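You operate a simulated robot arm through the tools that you are given. There is no shell and no other tool.

You are at the controls of a simulated robot arm. One attempt, no reset.

TASK
Heat the grill on 3, turn it down to 2, then lay both potatoes on its glass.
Fine: turn down once the lamp is green.

Only the result counts: the job must be done as asked and must still hold three seconds after the hand-in. Knocking over, shifting, dropping, spilling or breaking anything else fails it.

THE ROBOT
A 6-joint arm with a two-finger parallel gripper, fixed in place. Base frame: the origin is at the foot of the arm, x ahead of it, y to its left, z up; the work surface is at about z = 0. Lengths are in cm, angles in degrees, forces in N, time in s.
With the tool pointing down near the work surface it reaches from about 14 to 58 cm from the base axis. Its first joint turns from -66.0 to 66.0 degrees. Payload 2.1 kg.
Tool frame: the origin (TCP) lies between the finger pads and is the grasp point; the fingertips stand 3 cm ahead of it; z points along the fingers, y is the line along which they close. Largest opening 9.4 cm; finger width 2.8, thickness 1; the body of the gripper, 5 by 9.6 cm, starts 5.5 cm behind the TCP.
Orientation is that of the tool frame in the base frame, as a unit quaternion [w, x, y, z]. With the fingers straight down and closing along the base's y, the tool's x points along the base's -x, its y along +y and its z along -z.

THE INTERFACE
- The arm moves only by the tool servo_tool. Its argument "series" is a list of rows, each an object (a shift or turn left out is 0, a gripper value left out holds the last) with "xyz": the shift along the tool's x, y, z in units of 30 mm (1.0 is 30 mm), a list of three; "dr": the turn, a rotation vector about the tool's x, y, z in units of 5 degrees (1.0 is 5 degrees), a list of three; "gripper": the opening, from 0 (shut) to 1 (fully open). In form: [{"xyz": [tx, ty, tz], "dr": [rx, ry, rz], "gripper": gripper}, ...]. A call has 1 to 20 rows; each row shifts and turns the commanded pose from where the row before left it, along the tool's axes as they then stand. A call with a number of a shift or a turn outside -1 to 1 is refused whole. Each row takes 0.2 s and may step no farther than 5 cm and 8.6 degrees from the row before; otherwise, or with a gripper value out of range, the whole call is refused. A pose out of reach is approached as far as the arm can. The call stops where the force on the tool passes 40 N (or 10 N more than at its start, if that is more) or the arm is blocked; 0.2 s more then pass. The fingers move at their own pace (about 7.2 cm/s each) and stop on an object; they squeeze with about 23 N. The grip force told is the motor's: it shows also when the fingers shut on nothing. Time passes only in rows, and 0.2 s behind the last, so rows that do not move let the fingers close. The reply holds the time, the measured pose of the TCP, the force on the tool along the base axes, the opening and the grip force, in the units named above and with some noise, with the torque about the TCP (base axes, N m) and any sound that the robot's microphone picked up.
- Cameras (640 x 400 px; columns grow to the right, rows downward): "scene" is fixed at [6.78, -39.79, 46.59]; the picture's right is [0.52, -0.85, 0.00], its down [-0.63, -0.39, -0.67] and it looks along [0.57, 0.35, -0.74] (base axes); focal length 214 px, centre (320, 200). "wrist" rides on the gripper at [7.6, 1.4, -10.2] in the tool frame; the picture's right is [-0.18, 0.98, 0.00], its down [-0.75, -0.14, -0.64] and it looks along [-0.63, -0.12, 0.77] (tool axes); focal length 243 px, centre (320, 200). There is no depth. A picture from a camera that has moved, and an enlarged one, comes with that camera's place and axes in the base frame and with its lens.
- get_image(camera): a new picture of that camera. The clock stands still meanwhile.
- inspect(camera, box): a new picture of the part [left, top, right, bottom] of that camera's present view, enlarged. The clock stands still meanwhile.
- job_done(): hands the job in; it is judged then, once.

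Places have to be worked out from the pictures, the camera data and where the tool is seen. Open the gripper and draw the arm clear of the work before you hand the job in, unless the task says otherwise.

The tools are called after ">>>" as a command line: name --argument value ..., lists and objects as JSON in quotes. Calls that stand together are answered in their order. servo_tool: Moves the arm, as the interface text tells. Its arguments: {"type":"object","properties":{"series":{"type":"array"}},"required":["series"]} The other tools are called the same way: get_image (camera) takes a picture; inspect (camera, box) takes an enlarged picture of a part of a camera's view; job_done () hands the job in.

At the start:

```text
clock: 0.0
eef_pos: [38.49, -3.56, 31.79]
ee_rot: [0.0, -0.001, 1.0, 0.0]
wrist_force: [-0.1, 0.1, 0.8]
moment: [-0.01, 0.06, 0.0]
finger_gap: 9.39
finger_force: 0.0
```

scene: 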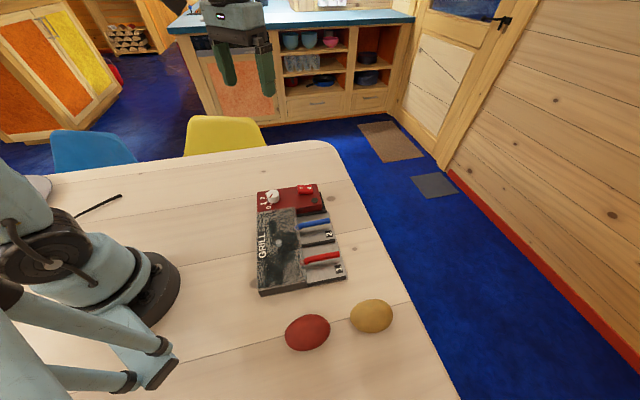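
wrist: 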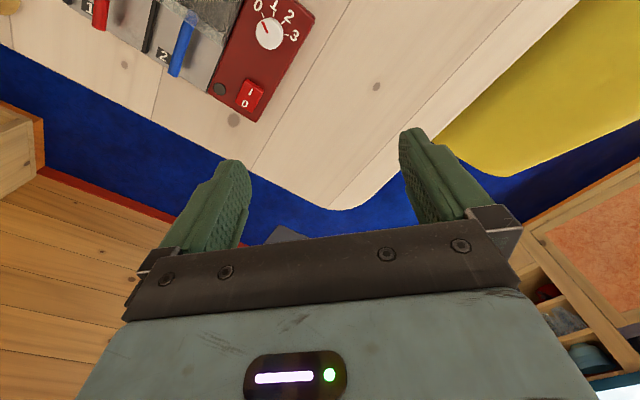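

I'll start by looking closer at the grill, its knob, switch and levers, and at the two potatoes.

>>> inspect --camera "scene" --box '[230, 170, 370, 310]'

>>> inspect --camera "wrist" --box '[60, 0, 340, 140]'

>>> inspect --camera "scene" --box '[240, 260, 440, 380]'

```text
2.86 times, centred on (300, 240) of scene
camera zoom: at [6.78, -39.79, 46.59], right [0.52, -0.85, 0.0], down [-0.63, -0.39, -0.67], along [0.57, 0.35, -0.74], focal length 613 px, centre (377, 86)
```

zoom: 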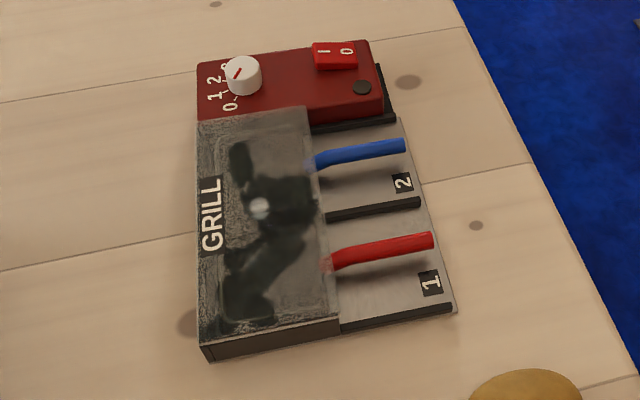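

```text
2.29 times, centred on (200, 70) of wrist
camera zoom: at [30.94, -2.16, 42.23], right [0.18, 0.98, 0.0], down [0.75, -0.14, 0.64], along [0.63, -0.12, -0.77], focal length 555 px, centre (594, 497)
```

zoom: 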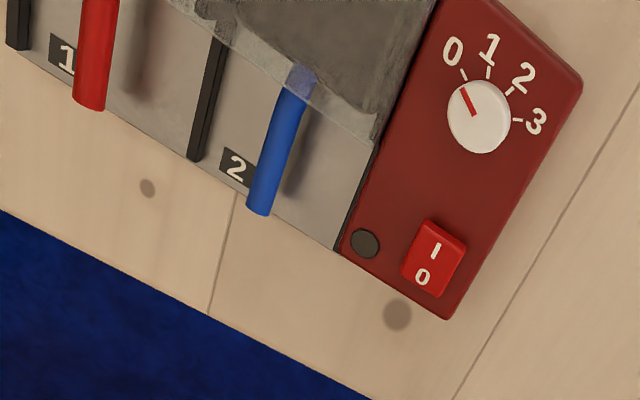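

```text
3.20 times, centred on (340, 320) of scene
camera zoom: at [6.78, -39.79, 46.59], right [0.52, -0.85, 0.0], down [-0.63, -0.39, -0.67], along [0.57, 0.35, -0.74], focal length 686 px, centre (256, -184)
```

zoom: 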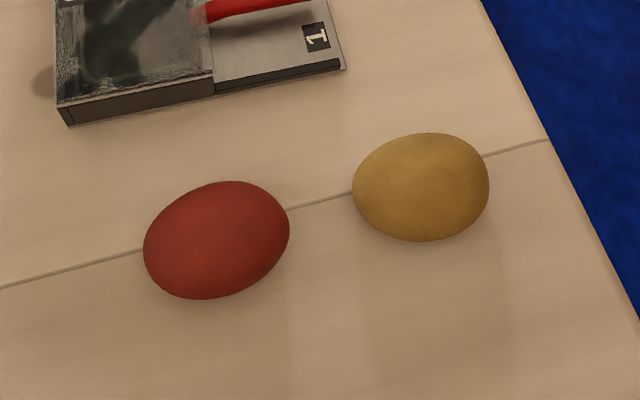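

The grill lies diagonally, with its hood corners at about (13,-21) to (35,-15) and its top near z=3. The knob is near (33.3,-9,5), the rocker near (40,-15), and the potatoes near (12.5,-33.7) and (21,-42). I'll move the wrist camera back and lower for a second view of the console.

>>> servo_tool --series '[{"xyz": [0.8, -0.3, 0.5]}, {"xyz": [0.8, -0.3, 0.5]}, {"xyz": [0.8, -0.3, 0.5]}, {"xyz": [0.8, -0.3, 0.5]}, {"xyz": [0.8, -0.3, 0.5]}, {"xyz": [0.8, -0.3, 0.5]}, {"xyz": [0, 0, 0]}]'

>>> get_image --camera "wrist"

>>> get_image --camera "scene"

```text
clock: 1.6
eef_pos: [23.88, -8.82, 22.8]
ee_rot: [0.0, -0.001, 1.0, 0.0]
wrist_force: [-0.4, 0.3, -0.7]
moment: [0.01, -0.01, 0.04]
finger_gap: 9.39
finger_force: 0.2
```

```text
taken
camera wrist: at [16.27, -7.35, 33.16], right [0.18, 0.98, 0.0], down [0.75, -0.14, 0.64], along [0.63, -0.12, -0.77], focal length 243 px, centre (320, 200)
```

wrist: 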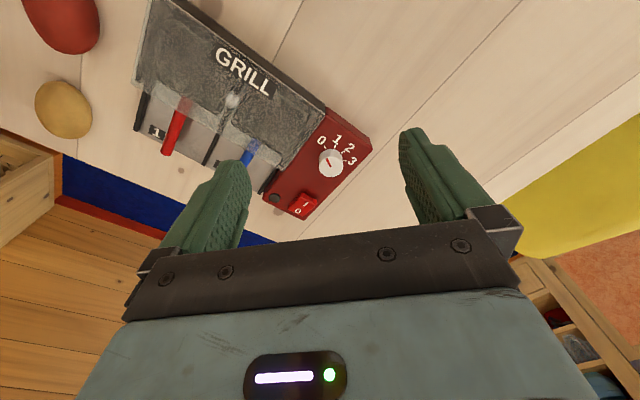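

```text
taken
```

scene: 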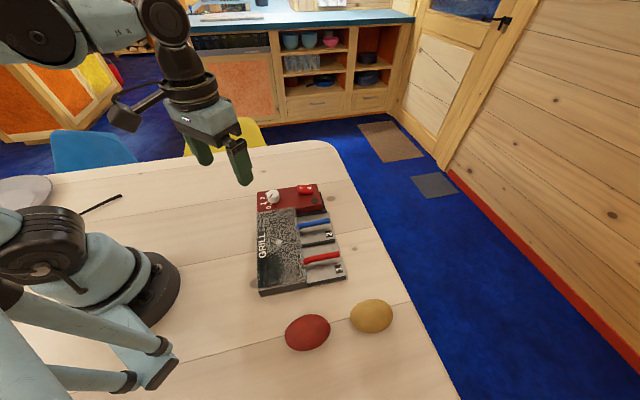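

>>> inspect --camera "wrist" --box '[250, 115, 390, 225]'

>>> inspect --camera "wrist" --box '[110, 0, 380, 220]'

>>> inspect --camera "scene" --box '[245, 175, 335, 225]'

```text
3.64 times, centred on (320, 170) of wrist
camera zoom: at [16.27, -7.35, 33.16], right [0.18, 0.98, 0.0], down [0.75, -0.14, 0.64], along [0.63, -0.12, -0.77], focal length 882 px, centre (320, 309)
```

zoom: 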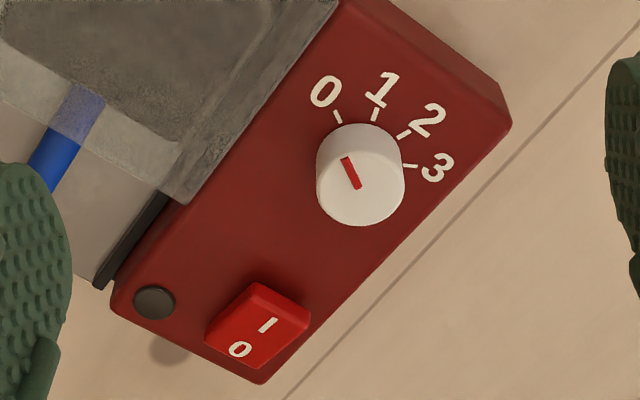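

```text
1.82 times, centred on (245, 110) of wrist
camera zoom: at [16.27, -7.35, 33.16], right [0.18, 0.98, 0.0], down [0.75, -0.14, 0.64], along [0.63, -0.12, -0.77], focal length 441 px, centre (456, 364)
```

zoom: 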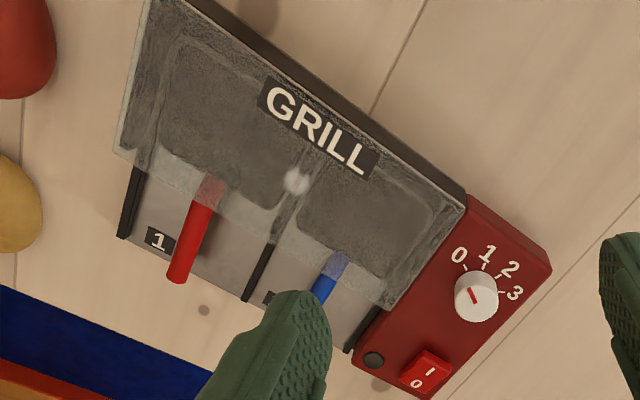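

```text
7.11 times, centred on (290, 200) of scene
camera zoom: at [6.78, -39.79, 46.59], right [0.52, -0.85, 0.0], down [-0.63, -0.39, -0.67], along [0.57, 0.35, -0.74], focal length 1525 px, centre (533, 200)
```

zoom: 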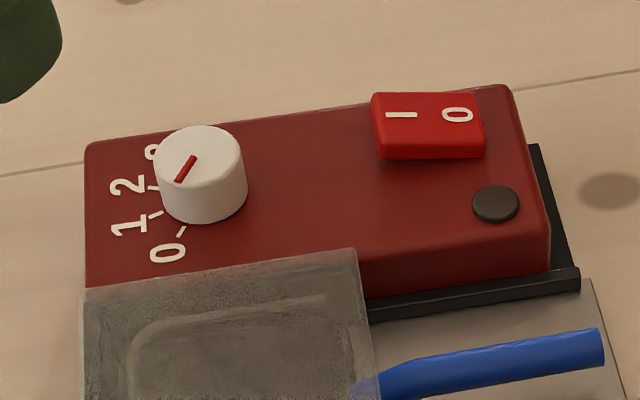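

The rocker's I end sits higher (about z=5.6 against 5.0), so the power is off. The pointer is on 0 and the lamp is dark; the marks run clockwise about 40° apart. I'll shut the fingers, yaw 45° so they line up with the rocker, and move above its I end.

>>> servo_tool --series '[{"dr": [0, 0, -1], "gripper": 0}, {"dr": [0, 0, -1]}, {"dr": [0, 0, -1]}, {"dr": [0, 0, -1]}, {"dr": [0, 0, -1]}, {"dr": [0, 0, -1]}, {"dr": [0, 0, -1]}, {"dr": [0, 0, -1]}, {"dr": [0, 0, -1]}, {"xyz": [-0.426, -0.786, 0.5]}, {"xyz": [-0.426, -0.786, 0.5]}, {"xyz": [-0.426, -0.786, 0.5]}, {"xyz": [-0.426, -0.786, 0.5]}, {"xyz": [-0.426, -0.786, 0.5]}, {"xyz": [-0.426, -0.786, 0.5]}, {"xyz": [0, 0, 0]}]'

>>> get_image --camera "wrist"

>>> inspect --camera "scene" --box '[220, 130, 360, 230]'

```text
clock: 5.0
eef_pos: [39.75, -13.38, 13.86]
ee_rot: [0.0, -0.384, 0.923, -0.001]
wrist_force: [0.9, 0.1, 0.4]
moment: [-0.02, 0.02, -0.01]
finger_gap: 0.0
finger_force: 22.8
```

```text
taken
camera wrist: at [33.25, -17.87, 24.12], right [-0.57, 0.82, 0.0], down [0.63, 0.43, 0.64], along [0.53, 0.36, -0.77], focal length 243 px, centre (320, 200)
```

wrist: 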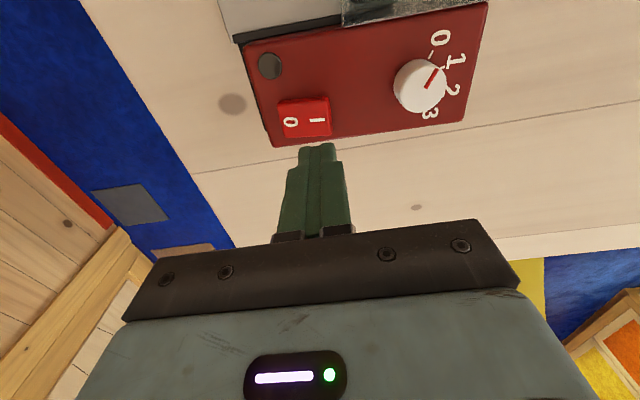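

```text
4.00 times, centred on (290, 180) of scene
camera zoom: at [6.78, -39.79, 46.59], right [0.52, -0.85, 0.0], down [-0.63, -0.39, -0.67], along [0.57, 0.35, -0.74], focal length 858 px, centre (440, 280)
```

zoom: 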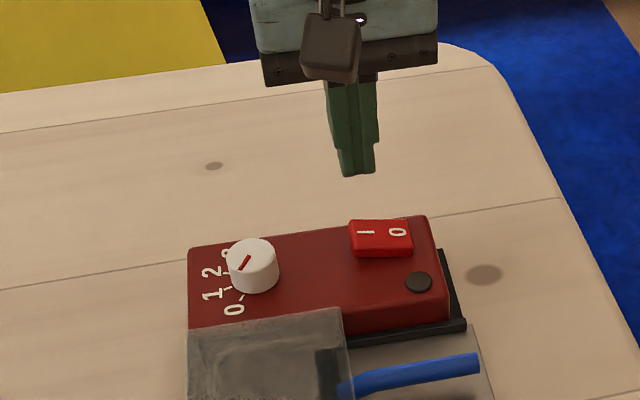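

The view confirms the I mark near (39.5,-13.9,5.5). I'll shift slightly to sit above the I end, descend to just over it, and press down in small steps.

>>> servo_tool --series '[{"xyz": [0.18, 0.078, 0.3]}, {"xyz": [0, 0, 0.45]}, {"xyz": [0, 0, 0.45]}, {"xyz": [0, 0, 0.3]}, {"xyz": [0, 0, 0.1]}, {"xyz": [0, 0, 0.1]}, {"xyz": [0, 0, 0.1]}, {"xyz": [0, 0, 0]}]'

>>> inspect --camera "scene" --box '[240, 150, 352, 220]'

>>> inspect --camera "wrist" --box '[220, 40, 460, 190]'

```text
clock: 6.8
eef_pos: [39.01, -13.74, 8.51]
ee_rot: [-0.001, -0.383, 0.924, 0.001]
wrist_force: [-5.3, 4.4, 7.0]
moment: [0.13, 0.17, 0.0]
finger_gap: 0.03
finger_force: 23.2
```

```text
5.71 times, centred on (296, 185) of scene
camera zoom: at [6.77, -39.79, 46.59], right [0.52, -0.85, 0.0], down [-0.63, -0.39, -0.67], along [0.57, 0.35, -0.74], focal length 1226 px, centre (457, 286)
```

zoom: 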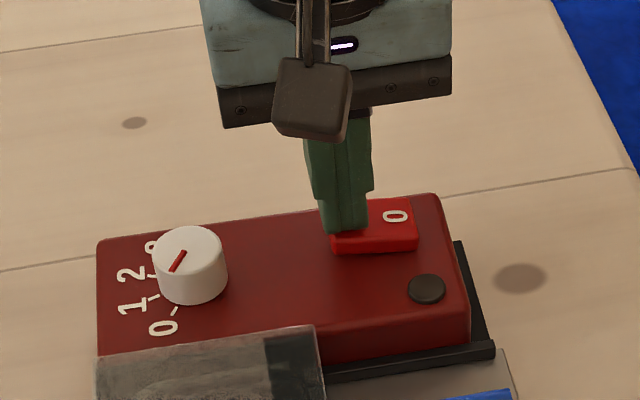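

```text
2.67 times, centred on (340, 115) of wrist
camera zoom: at [32.68, -18.13, 18.85], right [-0.57, 0.82, 0.0], down [0.63, 0.43, 0.64], along [0.53, 0.36, -0.77], focal length 647 px, centre (267, 427)
```

zoom: 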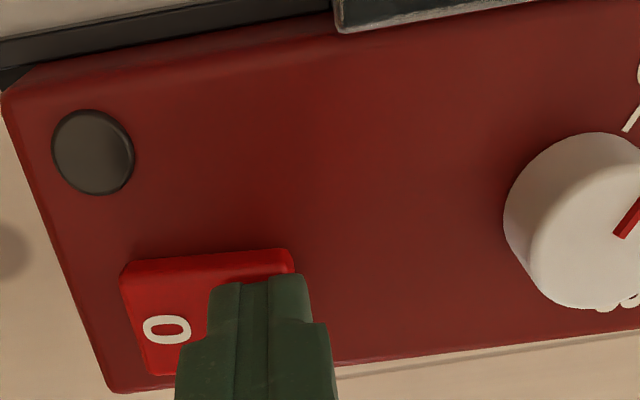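

Contact has begun, with about 7 N upward and the fingertips at z=5.5. I'll keep pressing down in small steps, watching for a click or a force rise.

>>> servo_tool --series '[{"xyz": [0, 0, 0.08]}, {"xyz": [0, 0, 0.08]}, {"xyz": [0, 0, 0]}]'

>>> inspect --camera "scene" --box '[240, 150, 352, 220]'

```text
clock: 7.5
eef_pos: [39.02, -13.64, 8.37]
ee_rot: [-0.002, -0.383, 0.924, 0.003]
wrist_force: [-0.5, 0.6, 11.8]
moment: [-0.13, 0.03, -0.07]
finger_gap: 0.0
finger_force: 22.8
stopped in row 3: the force on the tool passed its limit at 42 N (the readings are from after the stop); the commanded pose is now the measured one
```

```text
5.71 times, centred on (296, 185) of scene
camera zoom: at [6.77, -39.79, 46.59], right [0.52, -0.85, 0.0], down [-0.63, -0.39, -0.67], along [0.57, 0.35, -0.74], focal length 1226 px, centre (457, 286)
```

zoom: 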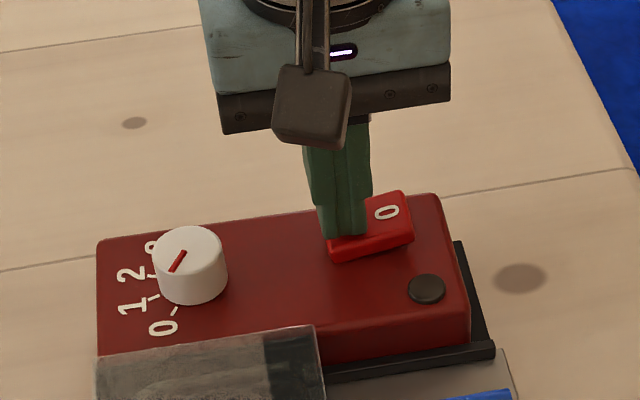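

The rocker has tipped over: the 0 end is now raised and the I end is down. I'll lift off, move above the knob, open the fingers part way, and check the switch and lamp.

>>> servo_tool --series '[{"xyz": [0, 0, -0.4]}, {"xyz": [0, 0, -0.8]}, {"xyz": [0, 0, -0.8]}, {"xyz": [0.09, 0.8, 0], "gripper": 0.6}, {"xyz": [0.09, 0.8, 0]}, {"xyz": [0.09, 0.8, 0]}, {"xyz": [0, 0, 0]}, {"xyz": [0, 0, 0]}]'

>>> get_image --camera "wrist"

>>> inspect --camera "scene" --box '[220, 130, 360, 230]'

```text
clock: 9.3
eef_pos: [33.42, -9.35, 14.23]
ee_rot: [-0.002, -0.384, 0.923, 0.003]
wrist_force: [0.9, -0.6, -0.2]
moment: [-0.01, -0.01, 0.01]
finger_gap: 5.6
finger_force: 0.0
```

```text
taken
camera wrist: at [27.07, -13.7, 24.56], right [-0.57, 0.82, 0.0], down [0.63, 0.43, 0.64], along [0.53, 0.37, -0.77], focal length 243 px, centre (320, 200)
```

wrist: 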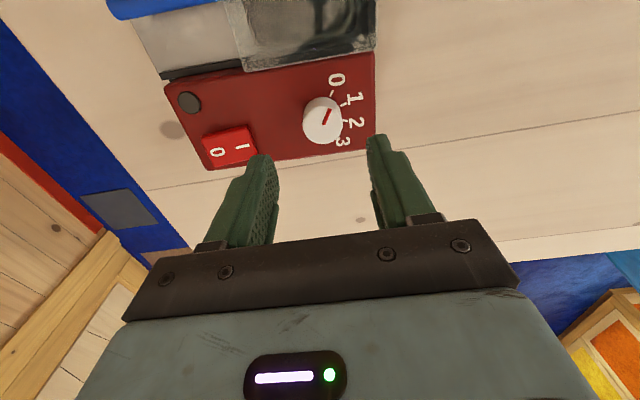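

```text
4.00 times, centred on (290, 180) of scene
camera zoom: at [6.78, -39.79, 46.59], right [0.52, -0.85, 0.0], down [-0.63, -0.39, -0.67], along [0.57, 0.35, -0.74], focal length 858 px, centre (440, 280)
```

zoom: 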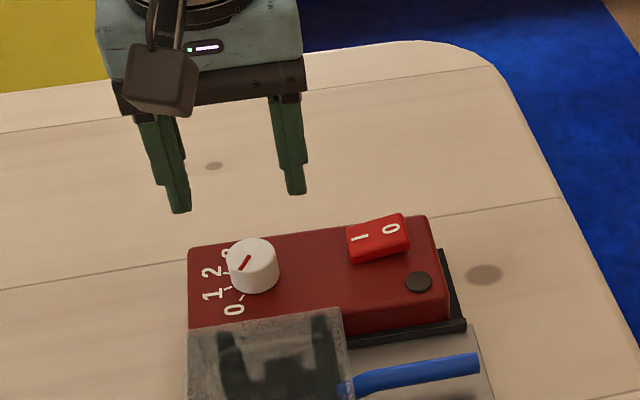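

>>> inspect --camera "wrist" --box '[160, 60, 400, 180]'

```text
2.67 times, centred on (280, 120) of wrist
camera zoom: at [27.07, -13.7, 24.56], right [-0.57, 0.82, 0.0], down [0.63, 0.43, 0.64], along [0.53, 0.37, -0.77], focal length 647 px, centre (427, 413)
```

zoom: 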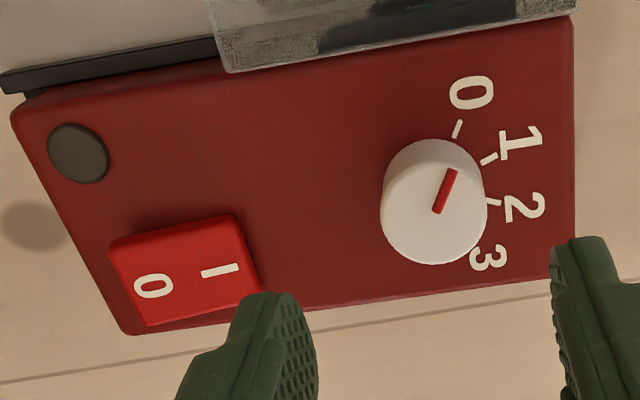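

The rocker now sits on I. The knob axis comes out at about (33.4,-9.05) with its top at z≈6 and diameter about 3.3. I'll centre on it and lower the open fingers around it.

>>> servo_tool --series '[{"xyz": [-0.067, 0.075, 0.6]}, {"xyz": [0, 0, 0.6]}, {"xyz": [0, 0, 0.5]}, {"xyz": [0, 0, 0.3]}, {"xyz": [0, 0, 0.12]}, {"xyz": [0, 0, 0]}]'

>>> get_image --camera "wrist"

>>> inspect --camera "scene" --box '[220, 130, 360, 230]'

```text
clock: 10.8
eef_pos: [33.26, -8.78, 7.89]
ee_rot: [-0.001, -0.384, 0.923, 0.002]
wrist_force: [0.5, -0.6, 0.7]
moment: [0.01, 0.0, 0.02]
finger_gap: 5.64
finger_force: 0.1
```

```text
taken
camera wrist: at [27.01, -13.24, 18.25], right [-0.57, 0.82, 0.0], down [0.63, 0.43, 0.64], along [0.53, 0.37, -0.77], focal length 243 px, centre (320, 200)
```

wrist: 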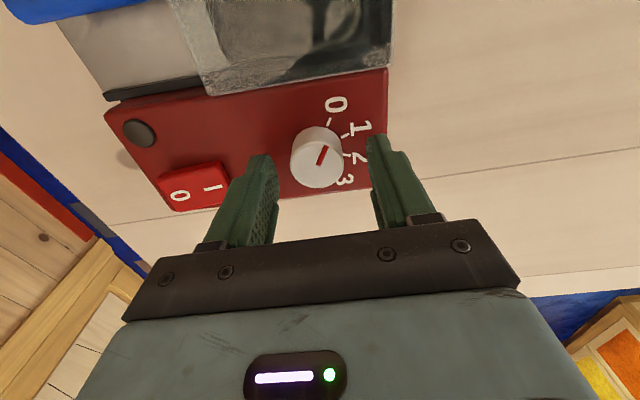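

```text
4.00 times, centred on (290, 180) of scene
camera zoom: at [6.78, -39.79, 46.59], right [0.52, -0.85, 0.0], down [-0.63, -0.39, -0.67], along [0.57, 0.35, -0.74], focal length 858 px, centre (440, 280)
```

zoom: 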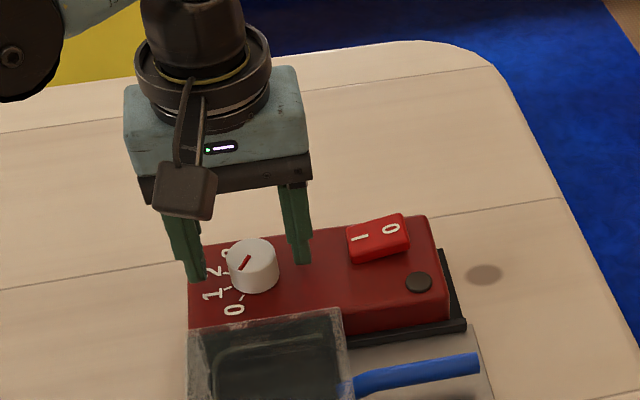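

>>> inspect --camera "wrist" --box '[220, 90, 420, 220]'

>>> inspect --camera "scene" --box '[255, 165, 325, 215]'

```text
3.08 times, centred on (320, 155) of wrist
camera zoom: at [27.01, -13.24, 18.25], right [-0.57, 0.82, 0.0], down [0.63, 0.43, 0.64], along [0.53, 0.37, -0.77], focal length 746 px, centre (320, 338)
```

zoom: 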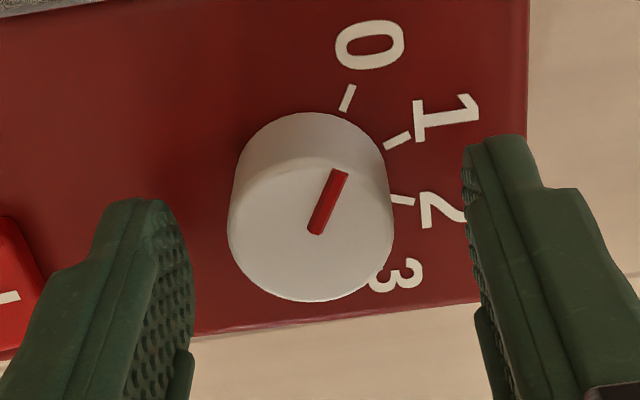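

```text
8.00 times, centred on (290, 190) of scene
camera zoom: at [6.78, -39.79, 46.59], right [0.52, -0.85, 0.0], down [-0.63, -0.39, -0.67], along [0.57, 0.35, -0.74], focal length 1716 px, centre (560, 280)
```

zoom: 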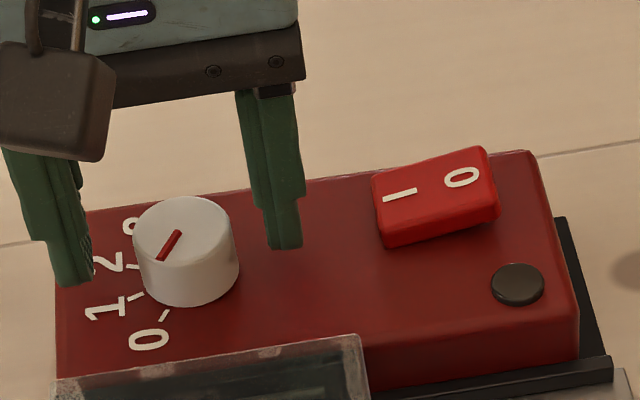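

The knob centre reads (33.4,-9.0), so I'll nudge 0.24 cm along tool -y to centre the fingers, then close on the knob.

>>> servo_tool --series '[{"xyz": [0.01, -0.08, 0]}, {"xyz": [0, 0, 0], "gripper": 0}, {"xyz": [0, 0, 0]}, {"xyz": [0, 0, 0]}, {"xyz": [0, 0, 0]}]'

>>> inspect --camera "wrist" --box '[220, 90, 420, 220]'

```text
clock: 11.9
eef_pos: [33.44, -8.98, 7.96]
ee_rot: [-0.001, -0.383, 0.924, 0.004]
wrist_force: [-6.8, 7.5, -0.2]
moment: [0.05, 0.09, -0.01]
finger_gap: 3.16
finger_force: 23.1
```

```text
3.08 times, centred on (320, 155) of wrist
camera zoom: at [27.11, -13.39, 18.25], right [-0.57, 0.82, 0.01], down [0.63, 0.43, 0.64], along [0.53, 0.37, -0.77], focal length 746 px, centre (320, 338)
```

zoom: 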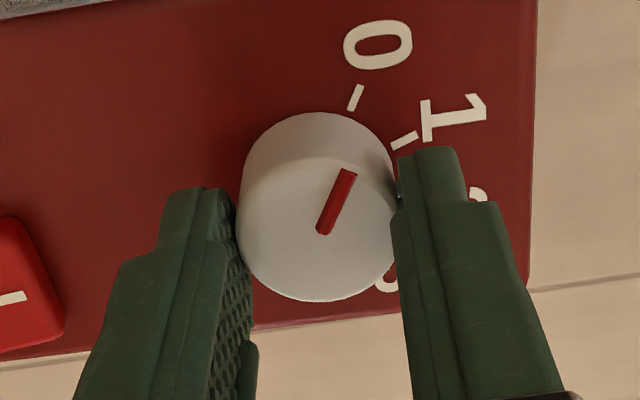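

The grip holds at 3.16 cm, but there's about 10 N of sideways load along tool +y. I'll ease the tool a little that way before turning.

>>> servo_tool --series '[{"xyz": [0, 0.03, 0]}, {"xyz": [0, 0, 0]}]'

```text
clock: 12.6
eef_pos: [33.49, -8.92, 7.97]
ee_rot: [0.0, -0.383, 0.924, 0.001]
wrist_force: [-0.7, 8.2, -0.4]
moment: [-0.22, 0.14, -0.04]
finger_gap: 3.12
finger_force: 23.4
```

>>> servo_tool --series '[{"xyz": [-0.015, 0.03, 0]}, {"xyz": [0, 0, 0]}]'

```text
clock: 13.2
eef_pos: [33.46, -8.91, 7.86]
ee_rot: [0.0, -0.383, 0.924, 0.001]
wrist_force: [3.9, -1.4, 9.1]
moment: [0.1, -0.51, 0.04]
finger_gap: 3.15
finger_force: 23.2
```

The side load has dropped to a few newtons. I'll now turn the knob clockwise (+tool z), 50° first, then check.

>>> servo_tool --series '[{"dr": [0, 0, 1]}, {"dr": [0, 0, 1]}, {"dr": [0, 0, 1]}, {"dr": [0, 0, 1]}, {"dr": [0, 0, 1]}, {"dr": [0, 0, 1]}, {"dr": [0, 0, 1]}, {"dr": [0, 0, 1]}, {"dr": [0, 0, 1]}, {"dr": [0, 0, 1]}]'

>>> inspect --camera "wrist" --box '[180, 60, 460, 220]'

>>> inspect --camera "scene" --box '[220, 130, 360, 230]'

```text
clock: 15.3
eef_pos: [33.34, -9.02, 7.83]
ee_rot: [-0.003, 0.043, 0.999, -0.001]
wrist_force: [-0.6, -17.3, 1.6]
moment: [-0.39, -0.65, -0.01]
finger_gap: 3.14
finger_force: 22.9
```

```text
2.29 times, centred on (320, 140) of wrist
camera zoom: at [25.91, -6.91, 18.15], right [0.27, 0.96, 0.0], down [0.74, -0.21, 0.64], along [0.61, -0.17, -0.77], focal length 555 px, centre (320, 337)
```

zoom: 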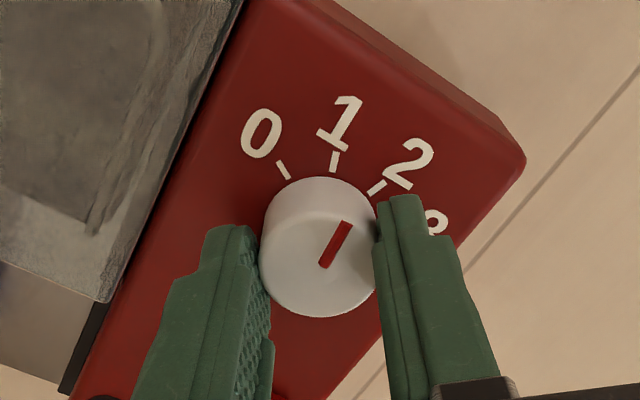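

```text
4.00 times, centred on (290, 180) of scene
camera zoom: at [6.78, -39.79, 46.59], right [0.52, -0.85, 0.0], down [-0.63, -0.39, -0.67], along [0.57, 0.35, -0.74], focal length 858 px, centre (440, 280)
```

zoom: 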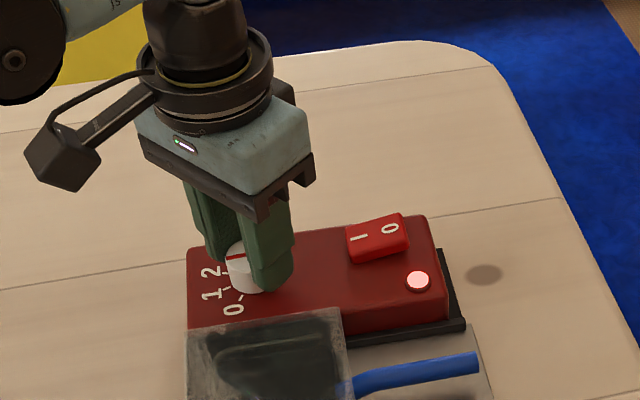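

The lamp now glows red, so the grill is powered and heating, and the knob has followed the 50° turn. About 17 N is pulling along -y, so I'll relieve that before going on.

>>> servo_tool --series '[{"xyz": [0, -0.03, 0]}, {"xyz": [0, 0, 0]}]'

```text
clock: 15.9
eef_pos: [33.27, -8.96, 7.85]
ee_rot: [-0.002, 0.042, 0.999, 0.002]
wrist_force: [0.2, -8.6, 0.3]
moment: [-0.53, 0.41, -0.01]
finger_gap: 3.16
finger_force: 22.9
```

>>> servo_tool --series '[{"xyz": [0, -0.03, 0]}, {"dr": [0, 0, 1]}, {"dr": [0, 0, 1]}, {"dr": [0, 0, 1]}, {"dr": [0, 0, 1]}, {"dr": [0, 0, 1]}, {"dr": [0, 0, 1]}]'

>>> inspect --camera "wrist" --box '[180, 60, 460, 220]'

>>> inspect --camera "scene" --box '[220, 130, 360, 230]'

```text
clock: 17.6
eef_pos: [33.26, -9.16, 7.96]
ee_rot: [-0.003, 0.301, 0.954, 0.0]
wrist_force: [-3.3, 8.9, 11.9]
moment: [0.07, -0.05, 0.01]
finger_gap: 3.13
finger_force: 23.3
```

```text
2.29 times, centred on (320, 140) of wrist
camera zoom: at [27.98, -3.52, 18.22], right [0.71, 0.7, 0.0], down [0.54, -0.55, 0.64], along [0.45, -0.46, -0.77], focal length 555 px, centre (320, 337)
```

zoom: 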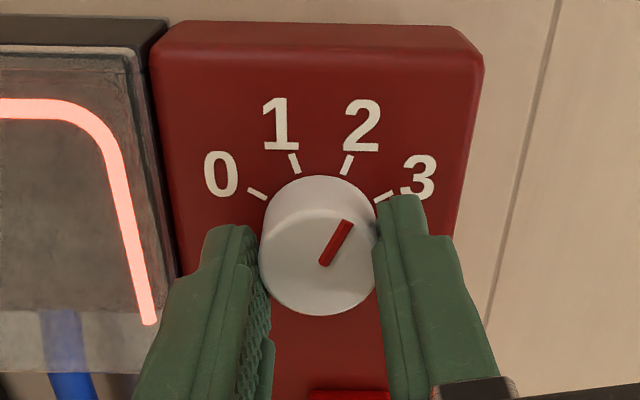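

```text
4.00 times, centred on (290, 180) of scene
camera zoom: at [6.77, -39.79, 46.59], right [0.52, -0.85, 0.0], down [-0.63, -0.39, -0.67], along [0.57, 0.35, -0.74], focal length 858 px, centre (440, 280)
```

zoom: 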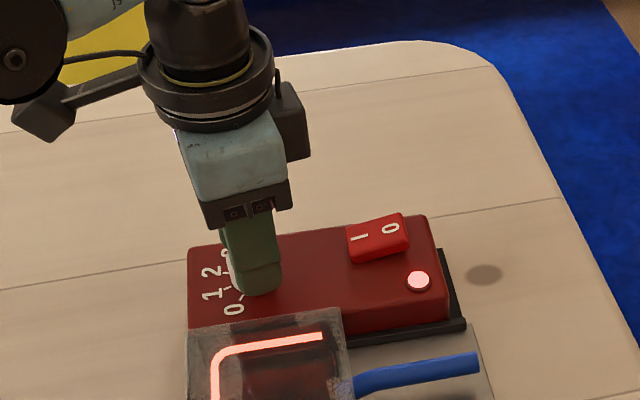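

The knob has turned 80°, so it's at about 2, and the heating element is glowing. I'll turn another 40° to reach 3.

>>> servo_tool --series '[{"dr": [0, 0, 1]}, {"dr": [0, 0, 1]}, {"dr": [0, 0, 1]}, {"dr": [0, 0, 1]}, {"dr": [0, 0, 1]}, {"dr": [0, 0, 1]}, {"dr": [0, 0, 1]}, {"dr": [0, 0, 1]}]'

>>> inspect --camera "wrist" --box '[180, 60, 460, 220]'

>>> inspect --camera "scene" --box '[220, 130, 360, 230]'

```text
clock: 19.4
eef_pos: [33.44, -9.19, 7.71]
ee_rot: [-0.002, 0.609, 0.793, 0.0]
wrist_force: [4.7, 2.3, -0.2]
moment: [0.29, -0.29, 0.27]
finger_gap: 3.17
finger_force: 23.1
```

```text
2.29 times, centred on (320, 140) of wrist
camera zoom: at [32.83, -1.44, 18.12], right [1.0, 0.08, 0.0], down [0.06, -0.77, 0.64], along [0.05, -0.64, -0.77], focal length 555 px, centre (320, 337)
```

zoom: 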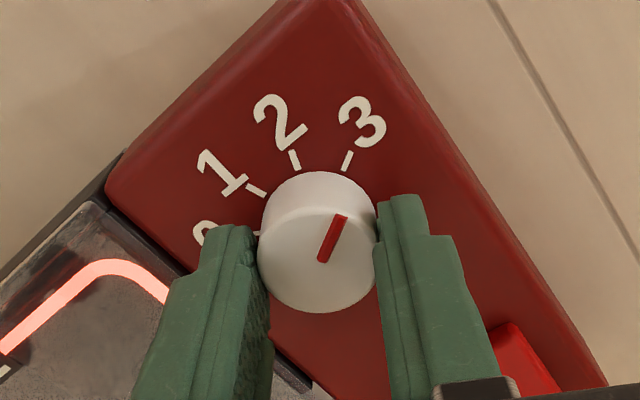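

```text
4.00 times, centred on (290, 180) of scene
camera zoom: at [6.78, -39.79, 46.59], right [0.52, -0.85, 0.0], down [-0.63, -0.39, -0.67], along [0.57, 0.35, -0.74], focal length 858 px, centre (440, 280)
```

zoom: 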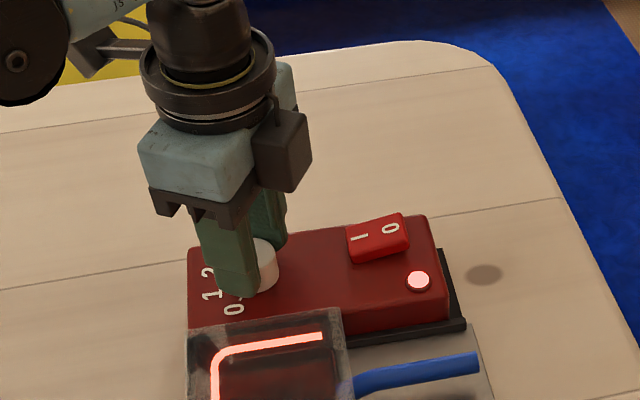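

The knob has turned 120° and the pointer lines up with the 3 mark. I'll hold here and wait for the lamp to go green.

>>> servo_tool --series '[{"xyz": [0, 0, 0]}, {"xyz": [0, 0, 0]}, {"xyz": [0, 0, 0]}, {"xyz": [0, 0, 0]}, {"xyz": [0, 0, 0]}, {"xyz": [0, 0, 0]}, {"xyz": [0, 0, 0]}, {"xyz": [0, 0, 0]}, {"xyz": [0, 0, 0]}, {"xyz": [0, 0, 0]}]'

>>> inspect --camera "scene" --box '[220, 130, 360, 230]'

```text
clock: 21.6
eef_pos: [33.29, -9.23, 7.89]
ee_rot: [-0.002, 0.608, 0.794, -0.001]
wrist_force: [0.9, -7.6, -0.9]
moment: [-0.29, -0.28, 0.02]
finger_gap: 3.16
finger_force: 22.4
```

```text
4.00 times, centred on (290, 180) of scene
camera zoom: at [6.78, -39.79, 46.59], right [0.52, -0.85, 0.0], down [-0.63, -0.39, -0.67], along [0.57, 0.35, -0.74], focal length 858 px, centre (440, 280)
```

zoom: 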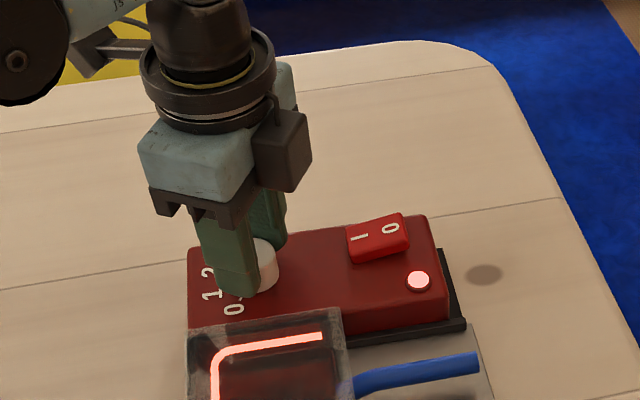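

The lamp is still red, so I'll keep waiting with the knob held at 3.

>>> servo_tool --series '[{"xyz": [0, 0, 0]}, {"xyz": [0, 0, 0]}, {"xyz": [0, 0, 0]}, {"xyz": [0, 0, 0]}, {"xyz": [0, 0, 0]}, {"xyz": [0, 0, 0]}, {"xyz": [0, 0, 0]}, {"xyz": [0, 0, 0]}, {"xyz": [0, 0, 0]}, {"xyz": [0, 0, 0]}, {"xyz": [0, 0, 0]}, {"xyz": [0, 0, 0]}, {"xyz": [0, 0, 0]}, {"xyz": [0, 0, 0]}, {"xyz": [0, 0, 0]}]'

>>> inspect --camera "scene" --box '[220, 130, 360, 230]'

```text
clock: 24.8
eef_pos: [33.36, -9.17, 7.81]
ee_rot: [-0.002, 0.608, 0.794, 0.0]
wrist_force: [-2.6, -10.0, 0.3]
moment: [-0.32, -0.15, 0.06]
finger_gap: 3.17
finger_force: 23.8
```

```text
4.00 times, centred on (290, 180) of scene
camera zoom: at [6.78, -39.79, 46.59], right [0.52, -0.85, 0.0], down [-0.63, -0.39, -0.67], along [0.57, 0.35, -0.74], focal length 858 px, centre (440, 280)
```

zoom: 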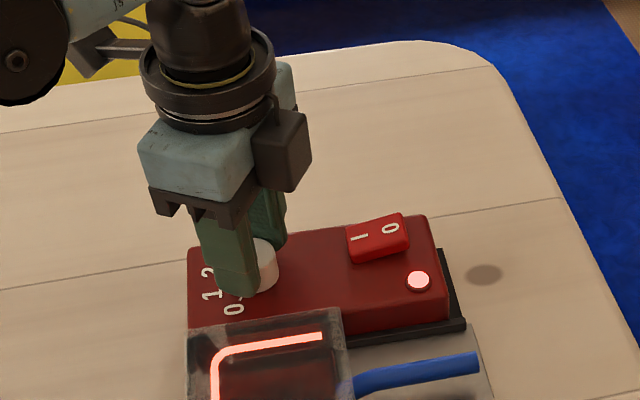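

>>> servo_tool --series '[{"xyz": [0, 0, 0]}, {"xyz": [0, 0, 0]}, {"xyz": [0, 0, 0]}, {"xyz": [0, 0, 0]}, {"xyz": [0, 0, 0]}, {"xyz": [0, 0, 0]}, {"xyz": [0, 0, 0]}, {"xyz": [0, 0, 0]}, {"xyz": [0, 0, 0]}, {"xyz": [0, 0, 0]}, {"xyz": [0, 0, 0]}, {"xyz": [0, 0, 0]}, {"xyz": [0, 0, 0]}, {"xyz": [0, 0, 0]}, {"xyz": [0, 0, 0]}]'

>>> inspect --camera "scene" --box '[220, 130, 360, 230]'

```text
clock: 27.9
eef_pos: [33.42, -9.18, 7.82]
ee_rot: [-0.002, 0.608, 0.794, -0.001]
wrist_force: [-5.5, -8.8, 2.0]
moment: [-0.17, -0.04, 0.06]
finger_gap: 3.18
finger_force: 23.0
```

```text
4.00 times, centred on (290, 180) of scene
camera zoom: at [6.78, -39.79, 46.59], right [0.52, -0.85, 0.0], down [-0.63, -0.39, -0.67], along [0.57, 0.35, -0.74], focal length 858 px, centre (440, 280)
```

zoom: 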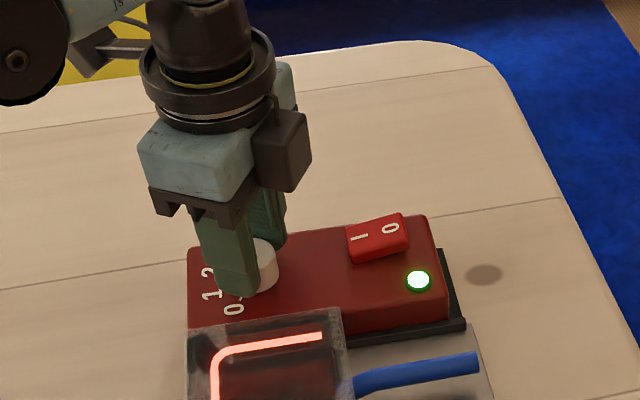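

The lamp is green now. I'll turn the knob back 40° counter-clockwise to 2 with the same grip.

>>> servo_tool --series '[{"dr": [0, 0, -1]}, {"dr": [0, 0, -1]}, {"dr": [0, 0, -1]}, {"dr": [0, 0, -1]}, {"dr": [0, 0, -1]}, {"dr": [0, 0, -1]}, {"dr": [0, 0, -1]}, {"dr": [0, 0, -1]}, {"xyz": [0, 0, 0]}]'

>>> inspect --camera "wrist" --box '[180, 60, 460, 220]'

>>> inspect --camera "scene" --box '[220, 130, 360, 230]'

```text
clock: 29.9
eef_pos: [33.36, -9.09, 7.82]
ee_rot: [-0.003, 0.299, 0.954, 0.002]
wrist_force: [3.4, 6.6, 9.3]
moment: [-0.01, -0.13, 0.02]
finger_gap: 3.16
finger_force: 22.4
```

```text
2.29 times, centred on (320, 140) of wrist
camera zoom: at [27.97, -3.57, 18.2], right [0.71, 0.7, 0.0], down [0.54, -0.55, 0.64], along [0.45, -0.45, -0.77], focal length 555 px, centre (320, 337)
```

zoom: 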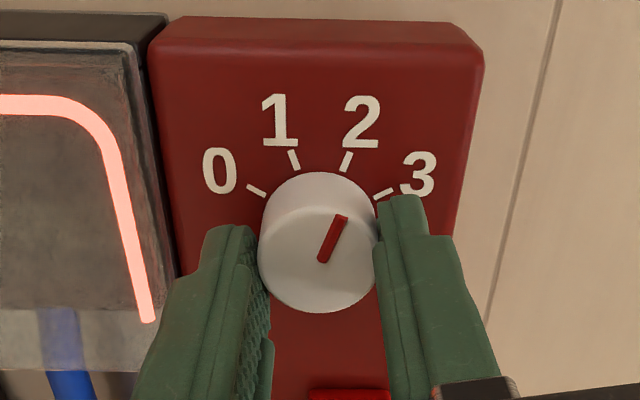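

```text
4.00 times, centred on (290, 180) of scene
camera zoom: at [6.77, -39.79, 46.59], right [0.52, -0.85, 0.0], down [-0.63, -0.39, -0.67], along [0.57, 0.35, -0.74], focal length 858 px, centre (440, 280)
```

zoom: 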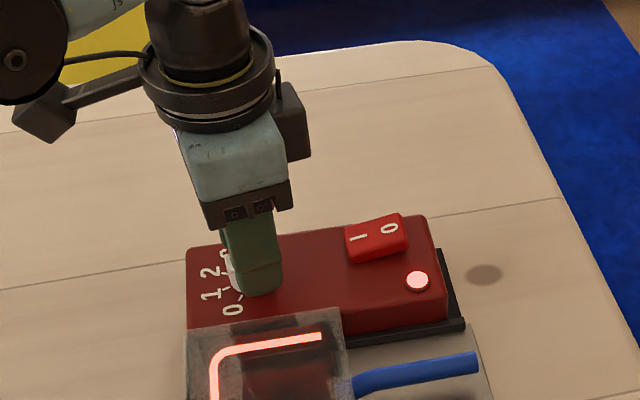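

The pointer is on 2 again. The lamp has gone back to red, presumably because the glass is now above the lower set point. I'll open the fingers a little and lift straight up to check the knob stays there.

>>> servo_tool --series '[{"xyz": [0, 0, 0], "gripper": 0.45}, {"xyz": [0, 0, 0]}, {"xyz": [0, 0, 0]}, {"xyz": [0, 0, -0.3]}, {"xyz": [0, 0, -0.6]}, {"xyz": [0, 0, -0.8]}, {"xyz": [0, 0, -0.8]}, {"xyz": [0, 0, -0.8]}, {"xyz": [0, 0, 0]}]'

>>> inspect --camera "wrist" --box '[180, 60, 460, 220]'

>>> inspect --camera "scene" --box '[230, 170, 370, 310]'

```text
clock: 31.9
eef_pos: [33.38, -9.22, 17.91]
ee_rot: [-0.002, 0.3, 0.954, 0.0]
wrist_force: [0.4, -0.4, -0.9]
moment: [-0.02, 0.0, -0.01]
finger_gap: 4.22
finger_force: 0.1
```

```text
2.29 times, centred on (320, 140) of wrist
camera zoom: at [28.01, -3.66, 28.22], right [0.71, 0.7, 0.0], down [0.54, -0.55, 0.64], along [0.45, -0.46, -0.77], focal length 555 px, centre (320, 337)
```

zoom: 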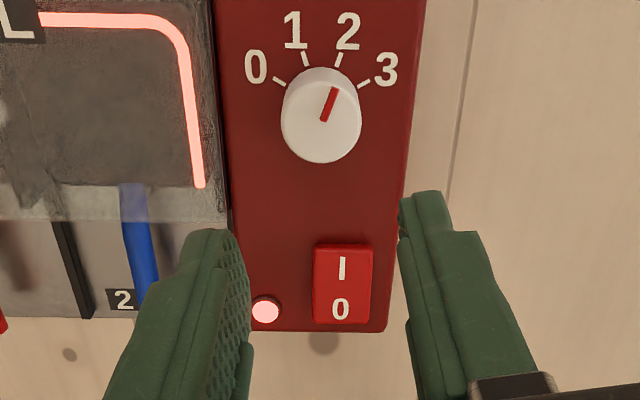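

```text
2.86 times, centred on (300, 240) of scene
camera zoom: at [6.78, -39.79, 46.59], right [0.52, -0.85, 0.0], down [-0.63, -0.39, -0.67], along [0.57, 0.35, -0.74], focal length 613 px, centre (377, 86)
```

zoom: 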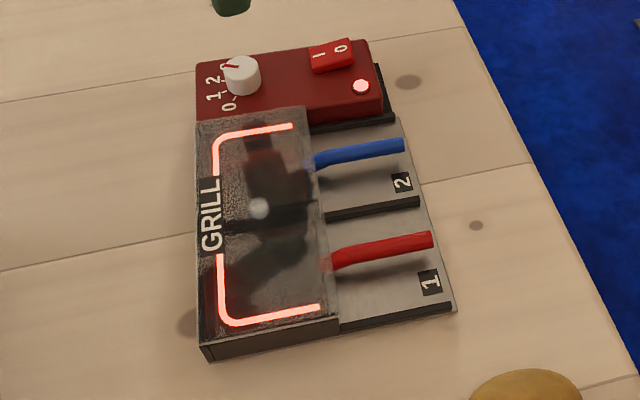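

The knob sits on 2 with the power on, and the grill hasn't moved. Next I'll yaw 30° and move the wrist camera over to look at the potatoes.

>>> servo_tool --series '[{"dr": [0, 0, 1], "xyz": [0, 0, -0.3]}, {"dr": [0, 0, 1]}, {"dr": [0, 0, 1]}, {"dr": [0, 0, 1]}, {"dr": [0, 0, 1]}, {"dr": [0, 0, 1]}, {"xyz": [-0.197, -0.824, 0], "gripper": 1}, {"xyz": [-0.197, -0.824, 0]}, {"xyz": [-0.197, -0.824, 0]}, {"xyz": [-0.197, -0.824, 0]}, {"xyz": [-0.197, -0.824, 0]}, {"xyz": [-0.197, -0.824, 0]}, {"xyz": [-0.197, -0.824, 0]}, {"xyz": [-0.197, -0.824, 0]}, {"xyz": [-0.197, -0.824, 0]}, {"xyz": [-0.197, -0.824, 0]}, {"xyz": [0, 0, 0]}]'

>>> get_image --camera "wrist"

>>> get_image --camera "scene"

```text
clock: 35.5
eef_pos: [13.56, -24.88, 18.65]
ee_rot: [-0.002, 0.537, 0.844, 0.001]
wrist_force: [-0.1, 0.3, 1.2]
moment: [0.0, 0.04, -0.02]
finger_gap: 9.42
finger_force: 0.0
```

```text
taken
camera wrist: at [11.58, -17.41, 28.98], right [0.97, 0.25, 0.0], down [0.19, -0.74, 0.64], along [0.16, -0.62, -0.77], focal length 243 px, centre (320, 200)
```

wrist: 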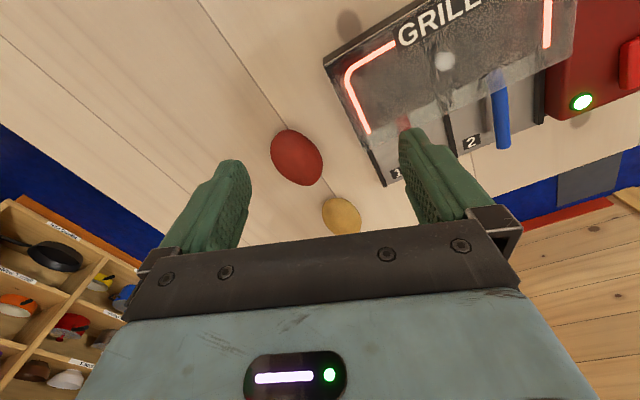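

```text
taken
```

scene: 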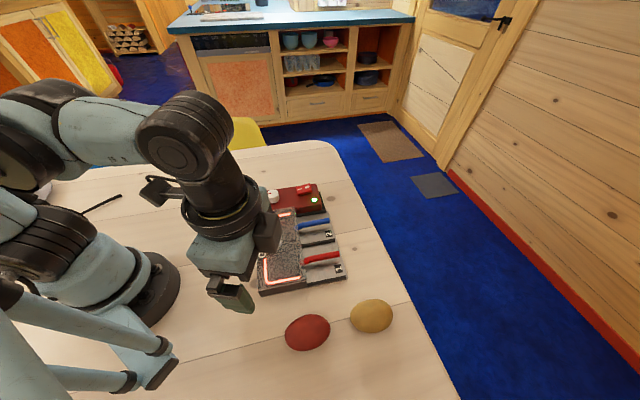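

The lamp is green again, now on setting 2. I'll look closer at the potatoes and the hood from here.

>>> inspect --camera "wrist" --box '[240, 100, 420, 240]'

>>> inspect --camera "wrist" --box '[310, 0, 590, 200]'

>>> inspect --camera "scene" --box '[240, 230, 420, 370]'

```text
2.86 times, centred on (330, 170) of wrist
camera zoom: at [11.58, -17.41, 28.98], right [0.97, 0.25, 0.0], down [0.19, -0.74, 0.64], along [0.16, -0.62, -0.77], focal length 693 px, centre (291, 286)
```

zoom: 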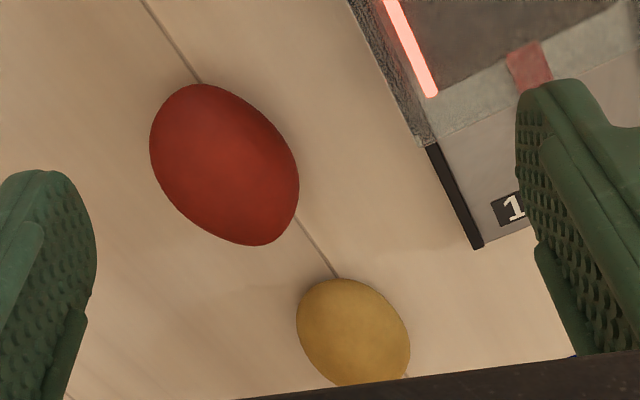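

```text
2.00 times, centred on (450, 100) of wrist
camera zoom: at [11.58, -17.41, 28.98], right [0.97, 0.25, 0.0], down [0.19, -0.74, 0.64], along [0.16, -0.62, -0.77], focal length 485 px, centre (60, 400)
```

zoom: 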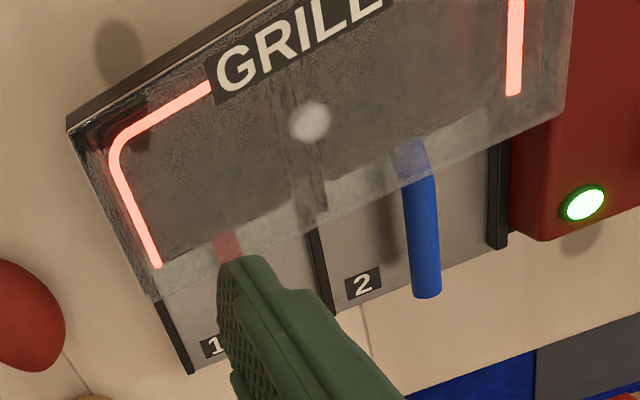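

```text
2.86 times, centred on (330, 300) of scene
camera zoom: at [6.78, -39.79, 46.59], right [0.52, -0.85, 0.0], down [-0.63, -0.39, -0.67], along [0.57, 0.35, -0.74], focal length 613 px, centre (291, -86)
```

zoom: 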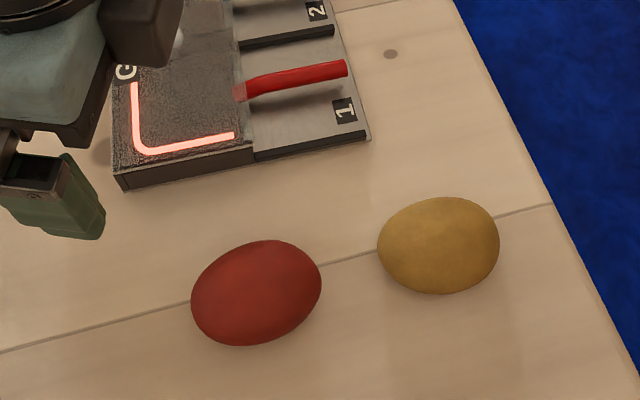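

From almost directly above in the scene view, the red potato is at about (12.5,-33.7), roughly 8.2×5.6, with its long axis near -45°. Its azimuth is -69.6°, past the first joint's limit. So I'll set the closing axis to 45°, tilt the tool 12° about tool x, and move to a pre-grasp 10 cm back along the fingers.

>>> servo_tool --series '[{"dr": [0, 0, -1]}, {"dr": [0, 0, -1]}, {"dr": [0, 0, -1]}, {"dr": [0, 0, -1]}, {"dr": [0.8, 0, 0]}, {"dr": [0.8, 0, 0]}, {"dr": [0.8, 0, 0]}, {"xyz": [-0.4575, -0.295, 0.43]}, {"xyz": [-0.4575, -0.295, 0.43]}, {"xyz": [-0.4575, -0.295, 0.43]}, {"xyz": [-0.4575, -0.295, 0.43]}, {"xyz": [0, 0, 0]}]'

>>> get_image --camera "wrist"

>>> get_image --camera "scene"

```text
clock: 38.1
eef_pos: [14.14, -32.07, 14.15]
ee_rot: [-0.043, 0.379, 0.919, -0.095]
wrist_force: [-1.1, -0.2, -0.7]
moment: [0.02, 0.0, -0.01]
finger_gap: 9.42
finger_force: 0.1
```

```text
taken
camera wrist: at [11.31, -24.2, 24.01], right [0.81, 0.55, -0.21], down [0.53, -0.54, 0.65], along [0.25, -0.64, -0.73], focal length 243 px, centre (320, 200)
```

wrist: 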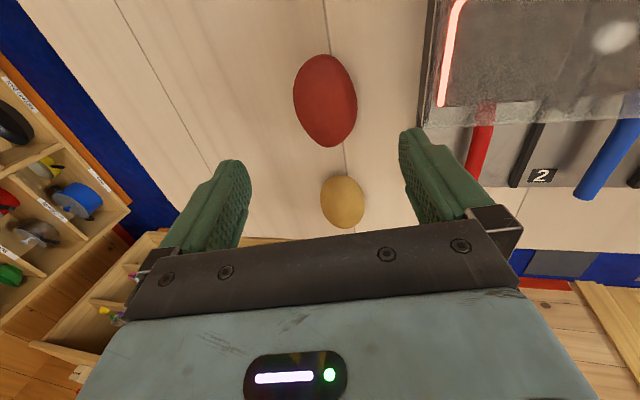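

```text
taken
```

scene: 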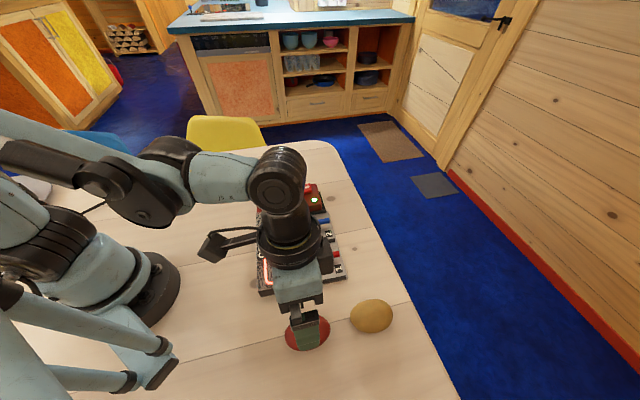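

The pre-grasp was reached as commanded, tilt included. I'll zoom in on the red potato from this closer view to refine its centre.

>>> inspect --camera "wrist" --box '[230, 30, 430, 240]'

>>> inspect --camera "scene" --box '[250, 250, 410, 370]'

```text
1.90 times, centred on (330, 135) of wrist
camera zoom: at [11.31, -24.2, 24.01], right [0.81, 0.55, -0.21], down [0.53, -0.54, 0.65], along [0.25, -0.64, -0.73], focal length 462 px, centre (301, 324)
```

zoom: 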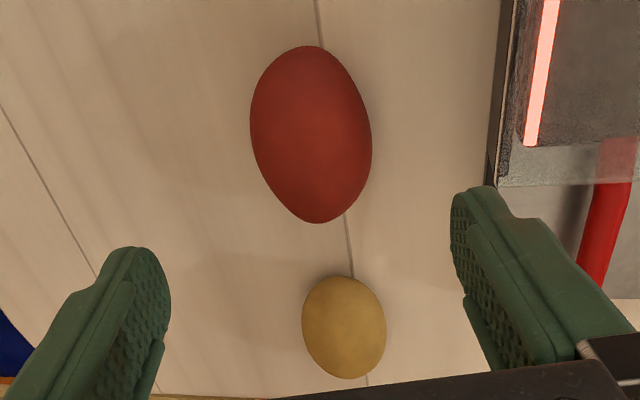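

```text
3.33 times, centred on (330, 310) of scene
camera zoom: at [6.78, -39.79, 46.59], right [0.52, -0.85, 0.0], down [-0.63, -0.39, -0.67], along [0.57, 0.35, -0.74], focal length 715 px, centre (287, -167)
```

zoom: 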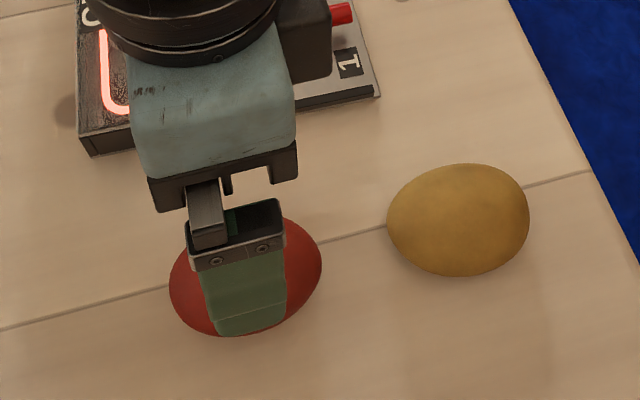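

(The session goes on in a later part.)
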